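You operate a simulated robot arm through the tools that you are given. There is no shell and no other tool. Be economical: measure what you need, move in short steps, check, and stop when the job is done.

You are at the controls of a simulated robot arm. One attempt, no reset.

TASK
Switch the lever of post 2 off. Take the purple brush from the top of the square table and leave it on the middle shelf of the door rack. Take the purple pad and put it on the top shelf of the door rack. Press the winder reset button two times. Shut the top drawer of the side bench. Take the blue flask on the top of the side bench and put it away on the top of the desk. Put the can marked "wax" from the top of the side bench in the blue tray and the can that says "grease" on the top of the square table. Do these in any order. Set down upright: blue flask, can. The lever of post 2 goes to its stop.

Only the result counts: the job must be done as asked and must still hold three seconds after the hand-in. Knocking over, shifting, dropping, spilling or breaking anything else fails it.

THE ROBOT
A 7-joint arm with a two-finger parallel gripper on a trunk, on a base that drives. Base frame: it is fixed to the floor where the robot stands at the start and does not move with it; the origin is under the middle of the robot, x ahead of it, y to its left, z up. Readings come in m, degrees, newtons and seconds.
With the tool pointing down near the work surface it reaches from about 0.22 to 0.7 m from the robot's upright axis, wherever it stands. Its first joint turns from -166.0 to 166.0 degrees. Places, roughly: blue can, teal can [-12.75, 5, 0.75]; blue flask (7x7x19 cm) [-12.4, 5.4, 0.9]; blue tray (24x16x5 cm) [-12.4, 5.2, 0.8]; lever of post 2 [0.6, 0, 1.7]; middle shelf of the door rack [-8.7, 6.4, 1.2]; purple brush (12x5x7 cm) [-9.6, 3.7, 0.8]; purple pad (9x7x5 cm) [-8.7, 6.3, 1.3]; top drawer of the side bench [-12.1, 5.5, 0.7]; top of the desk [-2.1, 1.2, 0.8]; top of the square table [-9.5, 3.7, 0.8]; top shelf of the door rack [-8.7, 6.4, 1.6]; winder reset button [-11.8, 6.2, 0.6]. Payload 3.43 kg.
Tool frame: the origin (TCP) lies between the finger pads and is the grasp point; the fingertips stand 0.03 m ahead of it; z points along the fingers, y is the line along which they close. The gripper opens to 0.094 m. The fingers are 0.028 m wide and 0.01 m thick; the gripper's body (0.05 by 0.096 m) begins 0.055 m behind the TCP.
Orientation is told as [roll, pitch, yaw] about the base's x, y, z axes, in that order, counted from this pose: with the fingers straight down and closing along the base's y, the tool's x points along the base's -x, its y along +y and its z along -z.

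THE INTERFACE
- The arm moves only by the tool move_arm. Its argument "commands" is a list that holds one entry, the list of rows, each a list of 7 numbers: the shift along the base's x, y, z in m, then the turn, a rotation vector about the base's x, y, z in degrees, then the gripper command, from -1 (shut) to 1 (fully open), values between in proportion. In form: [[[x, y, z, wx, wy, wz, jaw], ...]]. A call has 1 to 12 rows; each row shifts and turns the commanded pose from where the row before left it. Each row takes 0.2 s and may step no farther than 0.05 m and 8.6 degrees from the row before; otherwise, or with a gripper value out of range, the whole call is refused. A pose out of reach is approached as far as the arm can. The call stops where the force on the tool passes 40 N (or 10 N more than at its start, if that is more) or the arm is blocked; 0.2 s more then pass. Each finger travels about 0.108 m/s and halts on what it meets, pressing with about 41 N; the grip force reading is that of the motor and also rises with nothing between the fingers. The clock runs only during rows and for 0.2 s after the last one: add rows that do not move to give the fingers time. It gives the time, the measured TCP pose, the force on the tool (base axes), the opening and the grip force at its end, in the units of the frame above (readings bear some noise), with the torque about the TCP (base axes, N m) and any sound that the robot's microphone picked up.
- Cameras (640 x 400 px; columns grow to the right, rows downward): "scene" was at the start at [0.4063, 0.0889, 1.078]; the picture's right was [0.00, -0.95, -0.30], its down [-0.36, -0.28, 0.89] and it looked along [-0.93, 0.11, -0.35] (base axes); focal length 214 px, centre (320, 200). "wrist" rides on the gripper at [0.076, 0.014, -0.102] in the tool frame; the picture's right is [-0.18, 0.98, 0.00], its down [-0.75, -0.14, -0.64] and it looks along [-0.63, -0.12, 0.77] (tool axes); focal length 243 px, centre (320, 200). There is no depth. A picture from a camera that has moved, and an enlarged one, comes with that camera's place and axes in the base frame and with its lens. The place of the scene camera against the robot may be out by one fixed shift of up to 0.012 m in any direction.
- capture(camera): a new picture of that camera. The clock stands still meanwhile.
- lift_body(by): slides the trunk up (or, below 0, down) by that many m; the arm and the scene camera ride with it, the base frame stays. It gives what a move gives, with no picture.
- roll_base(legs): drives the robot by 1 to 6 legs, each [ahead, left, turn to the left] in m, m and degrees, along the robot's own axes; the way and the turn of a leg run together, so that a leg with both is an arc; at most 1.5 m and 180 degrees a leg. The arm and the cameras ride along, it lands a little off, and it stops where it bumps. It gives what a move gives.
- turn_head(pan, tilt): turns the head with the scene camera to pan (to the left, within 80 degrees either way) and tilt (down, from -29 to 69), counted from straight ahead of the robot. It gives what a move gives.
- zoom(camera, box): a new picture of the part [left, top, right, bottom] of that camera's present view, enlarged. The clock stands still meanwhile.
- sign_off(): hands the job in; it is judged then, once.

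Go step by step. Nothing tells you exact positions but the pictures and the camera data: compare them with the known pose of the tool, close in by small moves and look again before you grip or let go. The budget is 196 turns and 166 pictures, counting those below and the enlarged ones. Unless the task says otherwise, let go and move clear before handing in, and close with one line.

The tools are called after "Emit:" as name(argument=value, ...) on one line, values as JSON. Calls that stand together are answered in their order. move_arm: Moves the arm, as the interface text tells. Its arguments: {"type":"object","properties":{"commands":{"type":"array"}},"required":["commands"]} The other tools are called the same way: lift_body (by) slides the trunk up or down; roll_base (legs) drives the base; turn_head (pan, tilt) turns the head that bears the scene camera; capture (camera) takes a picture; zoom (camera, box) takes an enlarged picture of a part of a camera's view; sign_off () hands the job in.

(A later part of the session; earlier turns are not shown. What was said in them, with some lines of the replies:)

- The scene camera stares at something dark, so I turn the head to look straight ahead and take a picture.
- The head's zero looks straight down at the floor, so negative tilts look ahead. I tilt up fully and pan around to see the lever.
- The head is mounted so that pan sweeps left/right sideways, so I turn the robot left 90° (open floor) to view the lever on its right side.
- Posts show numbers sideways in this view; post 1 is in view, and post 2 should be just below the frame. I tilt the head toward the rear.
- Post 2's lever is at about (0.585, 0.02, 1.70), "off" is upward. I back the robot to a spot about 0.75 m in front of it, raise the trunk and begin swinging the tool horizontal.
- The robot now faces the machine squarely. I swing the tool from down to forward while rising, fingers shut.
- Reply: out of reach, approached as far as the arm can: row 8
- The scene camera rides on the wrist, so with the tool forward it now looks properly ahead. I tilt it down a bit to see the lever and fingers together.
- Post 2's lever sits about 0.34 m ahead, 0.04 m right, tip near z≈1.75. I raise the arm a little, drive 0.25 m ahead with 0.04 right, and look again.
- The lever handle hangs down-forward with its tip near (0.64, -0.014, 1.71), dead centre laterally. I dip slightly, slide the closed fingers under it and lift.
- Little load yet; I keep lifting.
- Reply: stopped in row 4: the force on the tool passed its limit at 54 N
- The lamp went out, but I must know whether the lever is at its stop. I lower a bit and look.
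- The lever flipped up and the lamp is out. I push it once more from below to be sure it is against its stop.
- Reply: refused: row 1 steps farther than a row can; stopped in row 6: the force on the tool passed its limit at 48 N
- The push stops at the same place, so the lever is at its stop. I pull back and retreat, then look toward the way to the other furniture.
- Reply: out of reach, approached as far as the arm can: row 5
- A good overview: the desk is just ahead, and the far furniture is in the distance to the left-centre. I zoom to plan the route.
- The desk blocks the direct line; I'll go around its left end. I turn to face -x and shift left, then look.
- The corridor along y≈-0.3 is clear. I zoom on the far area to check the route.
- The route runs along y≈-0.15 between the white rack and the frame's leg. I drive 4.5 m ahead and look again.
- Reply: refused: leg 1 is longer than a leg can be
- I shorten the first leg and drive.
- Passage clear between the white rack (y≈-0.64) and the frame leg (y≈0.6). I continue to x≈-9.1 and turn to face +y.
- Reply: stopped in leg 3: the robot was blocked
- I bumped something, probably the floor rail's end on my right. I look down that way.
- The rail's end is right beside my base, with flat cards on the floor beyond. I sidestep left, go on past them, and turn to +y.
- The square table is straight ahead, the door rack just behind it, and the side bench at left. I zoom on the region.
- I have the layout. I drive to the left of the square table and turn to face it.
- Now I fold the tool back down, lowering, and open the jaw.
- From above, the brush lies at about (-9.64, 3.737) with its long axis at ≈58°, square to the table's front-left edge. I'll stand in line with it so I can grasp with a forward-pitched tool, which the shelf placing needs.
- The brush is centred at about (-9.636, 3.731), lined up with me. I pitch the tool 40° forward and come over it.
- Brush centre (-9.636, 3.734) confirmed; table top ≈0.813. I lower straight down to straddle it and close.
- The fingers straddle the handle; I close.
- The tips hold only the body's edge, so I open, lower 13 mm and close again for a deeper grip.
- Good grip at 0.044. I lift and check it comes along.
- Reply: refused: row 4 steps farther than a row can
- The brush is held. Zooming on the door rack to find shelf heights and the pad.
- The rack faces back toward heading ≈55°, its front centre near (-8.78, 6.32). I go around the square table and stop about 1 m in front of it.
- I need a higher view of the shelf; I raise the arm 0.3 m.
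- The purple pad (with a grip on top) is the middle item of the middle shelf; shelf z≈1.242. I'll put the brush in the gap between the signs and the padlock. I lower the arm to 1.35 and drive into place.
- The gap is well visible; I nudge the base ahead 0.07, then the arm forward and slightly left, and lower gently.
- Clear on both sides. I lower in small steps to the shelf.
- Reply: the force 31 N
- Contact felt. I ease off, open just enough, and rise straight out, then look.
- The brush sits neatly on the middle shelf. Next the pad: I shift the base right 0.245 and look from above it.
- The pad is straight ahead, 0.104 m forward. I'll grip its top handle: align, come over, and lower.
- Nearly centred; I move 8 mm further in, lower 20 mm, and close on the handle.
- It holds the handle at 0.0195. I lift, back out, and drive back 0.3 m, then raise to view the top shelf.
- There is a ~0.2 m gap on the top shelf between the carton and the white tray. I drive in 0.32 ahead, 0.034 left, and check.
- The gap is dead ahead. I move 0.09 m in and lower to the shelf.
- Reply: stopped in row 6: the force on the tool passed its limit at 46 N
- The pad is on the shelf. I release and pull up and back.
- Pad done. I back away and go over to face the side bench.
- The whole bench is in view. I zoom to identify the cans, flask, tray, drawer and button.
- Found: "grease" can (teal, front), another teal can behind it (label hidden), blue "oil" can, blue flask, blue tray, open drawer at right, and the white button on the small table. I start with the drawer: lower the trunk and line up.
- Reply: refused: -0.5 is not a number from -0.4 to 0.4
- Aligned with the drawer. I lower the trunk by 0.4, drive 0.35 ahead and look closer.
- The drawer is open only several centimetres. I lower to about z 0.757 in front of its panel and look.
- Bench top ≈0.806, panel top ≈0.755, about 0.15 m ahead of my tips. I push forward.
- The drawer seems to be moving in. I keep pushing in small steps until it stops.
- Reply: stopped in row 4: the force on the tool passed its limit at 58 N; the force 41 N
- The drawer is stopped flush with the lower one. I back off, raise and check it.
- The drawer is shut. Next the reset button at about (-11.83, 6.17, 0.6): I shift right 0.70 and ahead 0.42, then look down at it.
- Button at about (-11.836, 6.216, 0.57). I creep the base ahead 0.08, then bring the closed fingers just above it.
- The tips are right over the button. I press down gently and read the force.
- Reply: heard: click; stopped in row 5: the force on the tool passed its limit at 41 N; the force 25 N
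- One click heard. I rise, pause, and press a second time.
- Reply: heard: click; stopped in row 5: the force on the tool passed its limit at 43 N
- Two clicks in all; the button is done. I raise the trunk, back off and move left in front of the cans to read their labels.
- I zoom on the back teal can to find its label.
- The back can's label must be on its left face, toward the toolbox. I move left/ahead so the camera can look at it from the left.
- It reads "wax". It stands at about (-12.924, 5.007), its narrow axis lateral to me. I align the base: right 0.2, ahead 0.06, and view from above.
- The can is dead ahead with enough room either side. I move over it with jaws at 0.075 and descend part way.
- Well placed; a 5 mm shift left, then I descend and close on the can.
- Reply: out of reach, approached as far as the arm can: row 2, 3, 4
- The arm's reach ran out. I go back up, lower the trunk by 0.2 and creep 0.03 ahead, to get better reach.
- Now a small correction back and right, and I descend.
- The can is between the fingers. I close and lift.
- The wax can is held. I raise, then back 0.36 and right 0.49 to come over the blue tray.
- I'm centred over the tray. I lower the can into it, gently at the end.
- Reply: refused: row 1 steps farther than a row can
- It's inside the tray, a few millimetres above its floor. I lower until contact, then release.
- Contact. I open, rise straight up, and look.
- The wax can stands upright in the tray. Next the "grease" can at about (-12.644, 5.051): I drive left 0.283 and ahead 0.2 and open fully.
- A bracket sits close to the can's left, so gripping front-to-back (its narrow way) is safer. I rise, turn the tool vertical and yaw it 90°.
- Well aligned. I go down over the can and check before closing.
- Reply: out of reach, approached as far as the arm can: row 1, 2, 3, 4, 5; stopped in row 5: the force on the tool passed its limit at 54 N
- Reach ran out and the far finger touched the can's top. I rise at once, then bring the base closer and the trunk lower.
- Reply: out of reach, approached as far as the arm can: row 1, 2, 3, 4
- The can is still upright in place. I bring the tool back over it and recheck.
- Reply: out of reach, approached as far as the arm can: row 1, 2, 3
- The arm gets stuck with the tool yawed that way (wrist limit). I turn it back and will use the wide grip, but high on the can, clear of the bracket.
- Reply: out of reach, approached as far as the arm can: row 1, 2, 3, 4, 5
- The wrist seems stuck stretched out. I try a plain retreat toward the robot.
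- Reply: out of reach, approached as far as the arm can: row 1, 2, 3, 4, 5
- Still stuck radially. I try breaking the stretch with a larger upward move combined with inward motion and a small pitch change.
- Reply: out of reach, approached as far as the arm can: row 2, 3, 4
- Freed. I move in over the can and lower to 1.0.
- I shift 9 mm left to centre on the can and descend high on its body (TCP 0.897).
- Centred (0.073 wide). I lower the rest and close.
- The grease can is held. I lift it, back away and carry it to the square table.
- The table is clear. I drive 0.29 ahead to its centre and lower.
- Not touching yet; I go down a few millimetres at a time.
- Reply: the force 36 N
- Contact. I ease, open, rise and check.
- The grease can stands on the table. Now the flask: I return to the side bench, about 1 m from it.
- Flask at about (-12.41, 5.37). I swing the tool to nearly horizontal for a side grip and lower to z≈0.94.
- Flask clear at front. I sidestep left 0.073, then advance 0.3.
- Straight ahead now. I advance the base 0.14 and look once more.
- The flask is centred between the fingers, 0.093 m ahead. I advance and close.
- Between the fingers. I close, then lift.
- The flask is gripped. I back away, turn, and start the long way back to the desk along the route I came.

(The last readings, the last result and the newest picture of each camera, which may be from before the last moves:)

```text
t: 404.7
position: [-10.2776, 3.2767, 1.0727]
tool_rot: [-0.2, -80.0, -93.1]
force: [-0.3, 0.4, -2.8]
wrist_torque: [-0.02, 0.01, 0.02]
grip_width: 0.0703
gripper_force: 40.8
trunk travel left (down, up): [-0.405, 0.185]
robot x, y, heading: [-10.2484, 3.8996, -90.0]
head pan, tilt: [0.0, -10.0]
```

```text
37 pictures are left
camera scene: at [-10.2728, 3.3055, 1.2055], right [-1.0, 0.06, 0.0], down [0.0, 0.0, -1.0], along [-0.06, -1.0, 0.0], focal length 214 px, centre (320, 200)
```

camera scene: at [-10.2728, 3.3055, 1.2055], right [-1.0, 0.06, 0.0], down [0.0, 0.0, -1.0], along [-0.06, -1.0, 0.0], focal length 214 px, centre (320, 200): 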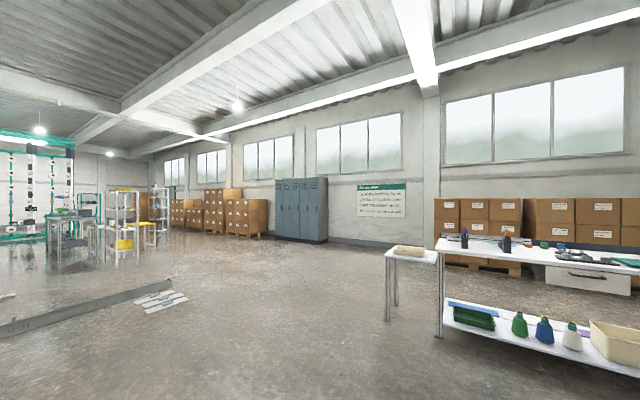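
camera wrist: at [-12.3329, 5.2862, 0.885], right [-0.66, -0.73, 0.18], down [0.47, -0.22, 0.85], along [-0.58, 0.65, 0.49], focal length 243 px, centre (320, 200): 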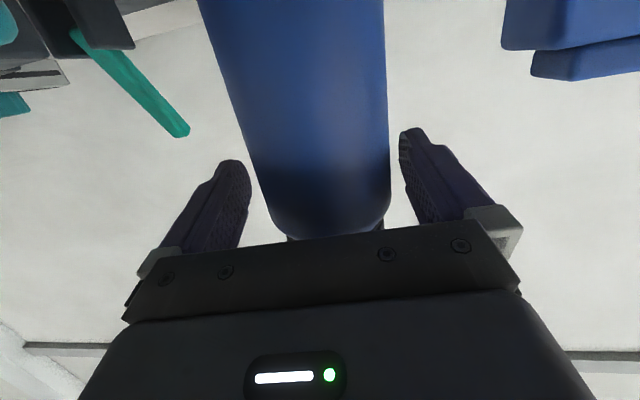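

The way ahead is clear. I drive on and turn to face +x.

Emit:
roll_base(legs=[[1.4, 0.21, 0], [1.4, 0.21, 0], [1.4, 0.21, 0], [0, 0, 90]])

Emit:
capture(camera="scene")

```text
t: 428.8
position: [-9.0433, -0.3557, 1.0726]
tool_rot: [-0.2, -80.0, -5.0]
force: [0.0, -0.3, -3.4]
wrist_torque: [0.0, 0.0, 0.03]
grip_width: 0.0697
gripper_force: 41.1
trunk travel left (down, up): [-0.405, 0.185]
robot x, y, heading: [-9.6635, -0.3086, -2.5]
head pan, tilt: [0.0, -10.0]
```

```text
36 pictures are left
camera scene: at [-9.0646, -0.3483, 1.2056], right [-0.09, -1.0, 0.0], down [0.0, 0.0, -1.0], along [1.0, -0.09, 0.0], focal length 214 px, centre (320, 200)
```

scene: 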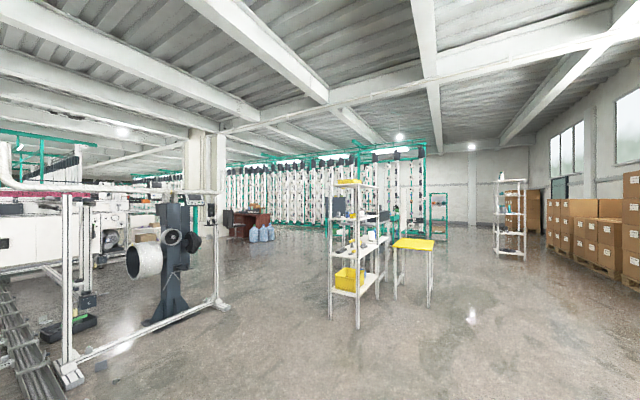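

I straighten out and go through the passage.

Emit:
roll_base(legs=[[0, 0, 2.5], [1.49, 0.05, 0], [1.49, 0.11, 0], [1.5, 0, 0], [1.5, 0, 0]])

Emit:
capture(camera="scene")

```text
t: 457.6
position: [-3.0577, -0.1435, 1.0716]
tool_rot: [-0.1, -79.9, -2.5]
force: [-0.4, 0.0, -2.6]
wrist_torque: [-0.01, 0.03, -0.03]
grip_width: 0.0693
gripper_force: 40.8
trunk travel left (down, up): [-0.405, 0.185]
robot x, y, heading: [-3.6764, -0.1233, 0.1]
head pan, tilt: [0.0, -10.0]
```

```text
35 pictures are left
camera scene: at [-3.0784, -0.1376, 1.2054], right [-0.05, -1.0, 0.0], down [0.0, 0.0, -1.0], along [1.0, -0.05, 0.0], focal length 214 px, centre (320, 200)
```

scene: 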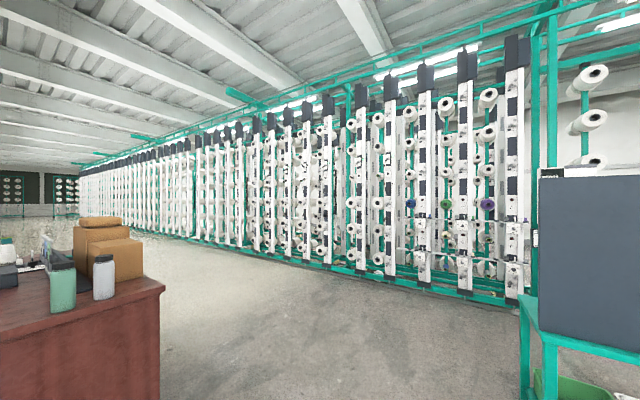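

Let me check the flask in the grip before going on.

Emit:
capture(camera="wrist")

```text
34 pictures are left
camera wrist: at [-3.1713, -0.1253, 1.0152], right [0.08, 0.98, 0.18], down [-0.51, -0.12, 0.85], along [0.86, -0.16, 0.49], focal length 243 px, centre (320, 200)
```

wrist: 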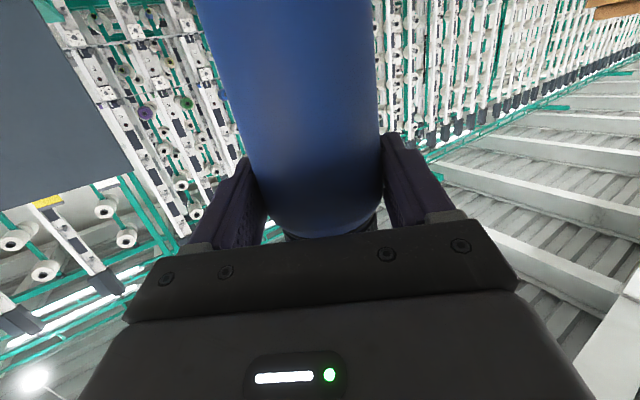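

Flask is steady. I continue past the jugs and take a stand-off in front of the desk.

Emit:
roll_base(legs=[[1.49, -0.03, 0], [1.07, 0, 0], [0.58, 0.9, 0], [0, 0, 139]])

Emit:
turn_head(pan=0, tilt=20)

Emit:
capture(camera="scene")

```text
t: 481.1
position: [-0.9798, 1.2167, 1.0725]
tool_rot: [-0.2, -80.0, 136.8]
force: [0.6, -0.3, -2.3]
wrist_torque: [-0.05, -0.06, 0.0]
grip_width: 0.0684
gripper_force: 40.9
trunk travel left (down, up): [-0.405, 0.185]
robot x, y, heading: [-0.5236, 0.796, 139.3]
head pan, tilt: [0.0, -10.0]
```

```text
t: 482.0
position: [-0.9804, 1.2166, 1.0727]
tool_rot: [-0.2, -79.9, 136.8]
force: [-0.2, 0.1, -2.3]
wrist_torque: [-0.04, -0.05, -0.01]
grip_width: 0.0685
gripper_force: 41.2
trunk travel left (down, up): [-0.405, 0.185]
robot x, y, heading: [-0.5246, 0.7973, 139.4]
head pan, tilt: [0.0, 20.0]
```

```text
33 pictures are left
camera scene: at [-0.9609, 1.2068, 1.1572], right [0.69, 0.73, 0.0], down [0.36, -0.34, -0.87], along [-0.63, 0.6, -0.5], focal length 214 px, centre (320, 200)
```

scene: 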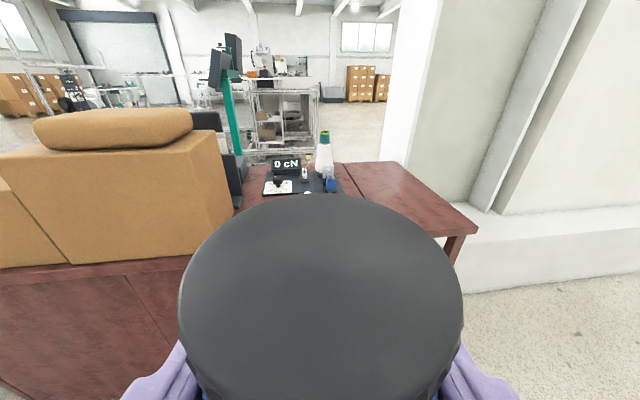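

The desk top is ≈0.77 high; the free spot is around (-1.405, 1.47), between the cartons and the instrument strip. I drive 0.42 ahead, 0.085 left and look.

Emit:
roll_base(legs=[[0, 0.085, 0], [0.42, 0, 0]])

Emit:
turn_head(pan=45, tilt=20)

Emit:
capture(camera="scene")

Emit:
turn_head(pan=-45, tilt=20)

Emit:
capture(camera="scene")

```text
t: 485.3
position: [-1.3554, 1.4266, 1.072]
tool_rot: [-0.2, -79.9, 136.6]
force: [-0.1, 0.3, -2.1]
wrist_torque: [-0.05, -0.08, -0.01]
grip_width: 0.068
gripper_force: 40.9
trunk travel left (down, up): [-0.405, 0.185]
robot x, y, heading: [-0.899, 1.006, 139.2]
head pan, tilt: [0.0, 20.0]
```

```text
t: 486.4
position: [-1.3533, 1.4246, 1.0726]
tool_rot: [-0.1, -80.1, 136.7]
force: [-0.5, -0.1, -2.5]
wrist_torque: [-0.04, -0.03, -0.01]
grip_width: 0.0683
gripper_force: 41.0
trunk travel left (down, up): [-0.405, 0.185]
robot x, y, heading: [-0.8994, 1.0052, 139.2]
head pan, tilt: [45.0, 20.0]
```

```text
32 pictures are left
camera scene: at [-1.3605, 1.3492, 1.1618], right [-0.02, 0.99, -0.12], down [0.46, -0.1, -0.88], along [-0.89, -0.07, -0.45], focal length 214 px, centre (320, 200)
```

scene: 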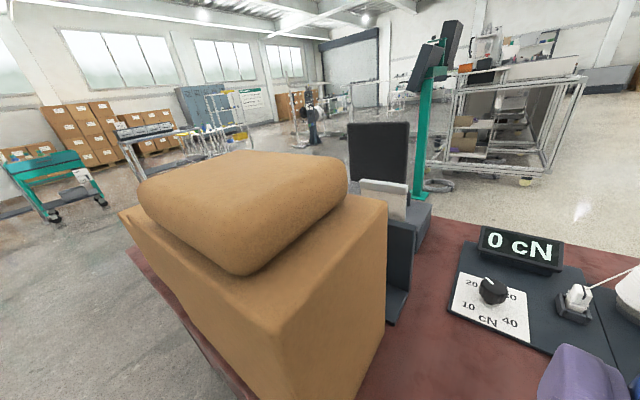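

```text
t: 488.1
position: [-1.3527, 1.4244, 1.072]
tool_rot: [-0.2, -80.0, 136.7]
force: [0.3, 0.6, -2.5]
wrist_torque: [-0.05, -0.02, -0.02]
grip_width: 0.0684
gripper_force: 40.9
trunk travel left (down, up): [-0.405, 0.185]
robot x, y, heading: [-0.8974, 1.0039, 139.4]
head pan, tilt: [-45.0, 20.0]
```

```text
31 pictures are left
camera scene: at [-1.2699, 1.4447, 1.1619], right [0.99, 0.03, 0.12], down [0.13, -0.45, -0.88], along [0.03, 0.89, -0.45], focal length 214 px, centre (320, 200)
```

scene: 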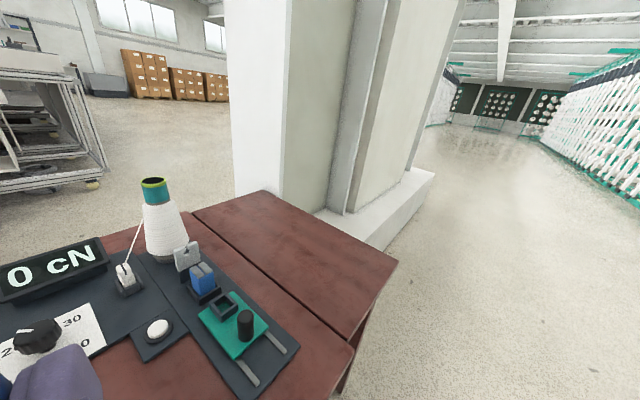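

Spot confirmed free; I go a bit deeper, to about (-1.435, 1.497). I advance 0.09 and lower toward the desk.

Emit:
roll_base(legs=[[0.09, 0, 0]])

Emit:
move_arm(commands=[[[-0.01, 0.01, -0.04, 0, 0, 0, -1], [0, 0, -0.04, 0, 0, 0, -1], [0, 0, -0.03, 0, 0, 0, -1], [0, 0, -0.02, 0, 0, 0, -1], [0, 0, 0, 0, 0, 0, -1]]])

Emit:
turn_head(pan=-60, tilt=45)

Emit:
capture(camera="scene")

Emit:
capture(camera="wrist")

```text
t: 489.2
position: [-1.4245, 1.4847, 1.0718]
tool_rot: [-0.2, -79.9, 136.8]
force: [-1.3, 1.1, -3.2]
wrist_torque: [-0.07, -0.03, 0.01]
grip_width: 0.0682
gripper_force: 41.0
trunk travel left (down, up): [-0.405, 0.185]
robot x, y, heading: [-0.9687, 1.0636, 139.3]
head pan, tilt: [-45.0, 20.0]
```

```text
t: 490.4
position: [-1.4354, 1.4953, 0.9406]
tool_rot: [-0.2, -79.9, 136.8]
force: [-0.3, -0.8, -1.9]
wrist_torque: [-0.02, -0.02, 0.03]
grip_width: 0.068
gripper_force: 40.9
trunk travel left (down, up): [-0.405, 0.185]
robot x, y, heading: [-0.9709, 1.0637, 139.4]
head pan, tilt: [-45.0, 20.0]
```

```text
t: 491.3
position: [-1.4338, 1.4947, 0.9413]
tool_rot: [-0.2, -79.9, 136.8]
force: [-0.2, -0.3, -3.2]
wrist_torque: [-0.04, -0.02, 0.0]
grip_width: 0.0682
gripper_force: 40.8
trunk travel left (down, up): [-0.405, 0.185]
robot x, y, heading: [-0.9687, 1.0657, 139.2]
head pan, tilt: [-60.0, 45.0]
```

```text
30 pictures are left
camera scene: at [-1.3238, 1.4957, 0.9973], right [0.96, -0.22, 0.15], down [-0.08, -0.77, -0.64], along [0.26, 0.6, -0.76], focal length 214 px, centre (320, 200)
```

scene: 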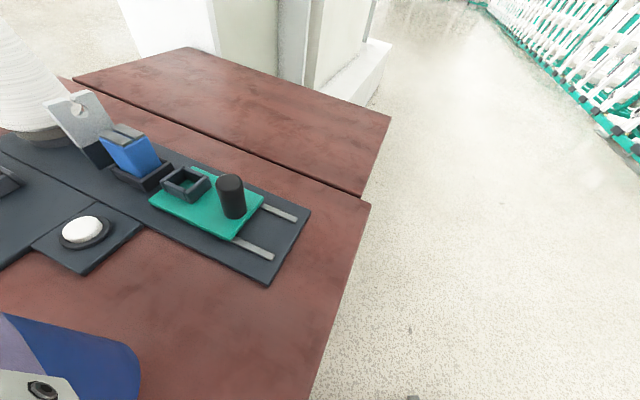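

```text
29 pictures are left
camera wrist: at [-1.3605, 1.4053, 0.8842], right [-0.7, -0.69, 0.18], down [0.46, -0.24, 0.85], along [-0.55, 0.68, 0.49], focal length 243 px, centre (320, 200)
```

wrist: 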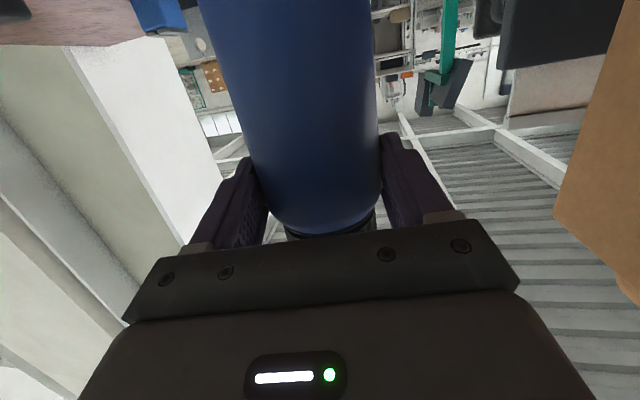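

Well inside the desk edge (0.12 m). I lower in small steps until it touches.

Emit:
move_arm(commands=[[[0, 0, -0.01, 0, 0, 0, -1], [0, 0, -0.008, 0, 0, 0, -1], [0, 0, -0.005, 0, 0, 0, -1], [0, 0, -0.004, 0, 0, 0, -1], [0, 0, 0, 0, 0, 0, -1]]])

```text
t: 492.5
position: [-1.4336, 1.4944, 0.9162]
tool_rot: [-0.2, -80.1, 136.8]
force: [0.6, 0.5, -3.2]
wrist_torque: [0.0, -0.02, -0.01]
grip_width: 0.068
gripper_force: 41.4
trunk travel left (down, up): [-0.405, 0.185]
robot x, y, heading: [-0.9717, 1.0645, 139.2]
head pan, tilt: [-60.0, 45.0]
```

Emit:
move_arm(commands=[[[0, 0, -0.004, 0, 0, 0, -1], [0, 0, -0.004, 0, 0, 0, -1], [0, 0, -0.003, 0, 0, 0, -1], [0, 0, 0, 0, 0, 0, -1]]])

```text
t: 493.5
position: [-1.4348, 1.4933, 0.9039]
tool_rot: [-0.2, -79.8, 136.8]
force: [0.6, -0.4, -3.2]
wrist_torque: [-0.05, -0.05, -0.01]
grip_width: 0.0681
gripper_force: 40.9
trunk travel left (down, up): [-0.405, 0.185]
robot x, y, heading: [-0.9689, 1.0668, 139.5]
head pan, tilt: [-60.0, 45.0]
```

Emit:
move_arm(commands=[[[0, 0, -0.004, 0, 0, 0, -1], [0, 0, -0.003, 0, 0, 0, -1], [0, 0, -0.003, 0, 0, 0, -1], [0, 0, 0, 0, 0, 0, -1]]])

Emit:
capture(camera="scene")

```text
t: 494.5
position: [-1.4317, 1.4931, 0.898]
tool_rot: [-0.2, -80.3, 136.8]
force: [4.5, -2.7, 29.1]
wrist_torque: [0.85, 0.11, -0.13]
grip_width: 0.067
gripper_force: 41.1
trunk travel left (down, up): [-0.405, 0.185]
robot x, y, heading: [-0.9681, 1.0632, 139.4]
head pan, tilt: [-60.0, 45.0]
```

```text
28 pictures are left
camera scene: at [-1.3216, 1.4938, 0.9531], right [0.96, -0.22, 0.15], down [-0.08, -0.77, -0.64], along [0.25, 0.6, -0.76], focal length 214 px, centre (320, 200)
```

scene: 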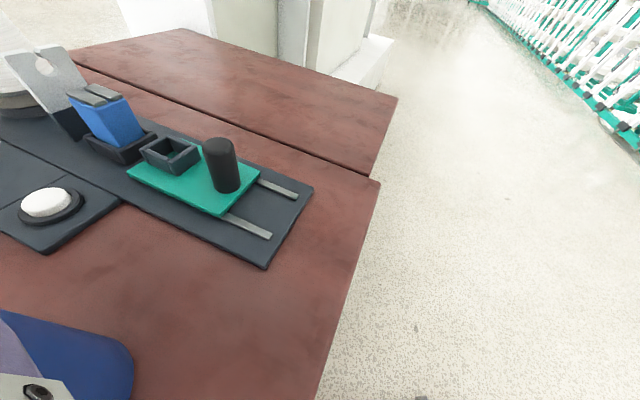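

Contact. I ease, open, and withdraw straight back.

Emit:
move_arm(commands=[[[0, 0, 0.002, 0, 0, 0, -1], [0, 0, 0, 0, 0, 0, 0.6], [0, 0, 0, 0, 0, 0, 1], [0, 0, 0, 0, 0, 0, 1], [0, 0, 0, 0, 0, 0, 1], [0.015, -0.014, 0, 0, 0, 0, 1], [0.03, -0.028, 0, 0, 0, 0, 1], [0.033, -0.031, 0, 0, 0, 0, 1], [0.033, -0.031, 0, 0, 0, 0, 1]]])

Emit:
roll_base(legs=[[-0.3, 0, 0]])

Emit:
turn_head(pan=0, tilt=15)

Emit:
capture(camera="scene")

```text
t: 496.5
position: [-1.3208, 1.3904, 0.8972]
tool_rot: [-0.3, -79.9, 136.7]
force: [-0.2, 0.9, 0.9]
wrist_torque: [0.02, 0.04, -0.01]
grip_width: 0.0941
gripper_force: 0.1
trunk travel left (down, up): [-0.405, 0.185]
robot x, y, heading: [-0.9685, 1.0641, 139.4]
head pan, tilt: [-60.0, 45.0]
```

```text
t: 498.5
position: [-1.0951, 1.1941, 0.8966]
tool_rot: [-0.2, -79.9, 136.9]
force: [0.0, -0.9, -0.5]
wrist_torque: [-0.01, -0.01, -0.03]
grip_width: 0.094
gripper_force: 0.0
trunk travel left (down, up): [-0.405, 0.185]
robot x, y, heading: [-0.7399, 0.8709, 139.6]
head pan, tilt: [-60.0, 45.0]
```

```text
t: 499.8
position: [-1.0933, 1.1949, 0.8952]
tool_rot: [-0.1, -80.0, 136.9]
force: [-0.1, -0.5, 0.0]
wrist_torque: [-0.01, 0.01, -0.02]
grip_width: 0.0939
gripper_force: 0.0
trunk travel left (down, up): [-0.405, 0.185]
robot x, y, heading: [-0.7385, 0.87, 139.5]
head pan, tilt: [0.0, 15.0]
```

```text
27 pictures are left
camera scene: at [-1.0766, 1.1861, 0.9891], right [0.69, 0.73, 0.0], down [0.31, -0.29, -0.91], along [-0.66, 0.62, -0.42], focal length 214 px, centre (320, 200)
```

scene: 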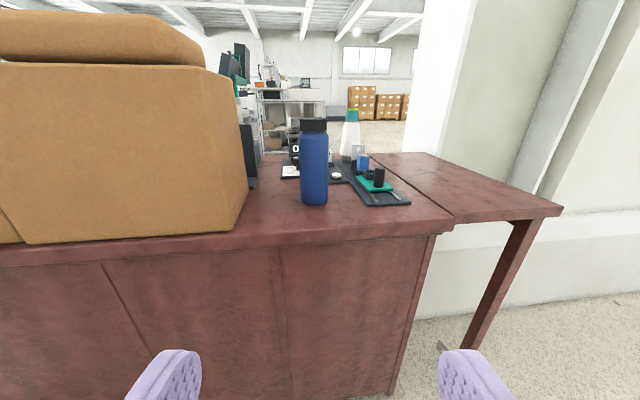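

The flask stands upright on the desk, and every other item was checked when I finished it. I hand the job in.

Emit:
sign_off()

```text
The job is handed in.
```

All the tasks you listed are done and handed in, though the base bumped the end of a floor rail once on the way to the bench. I saw no sign that anything moved there.
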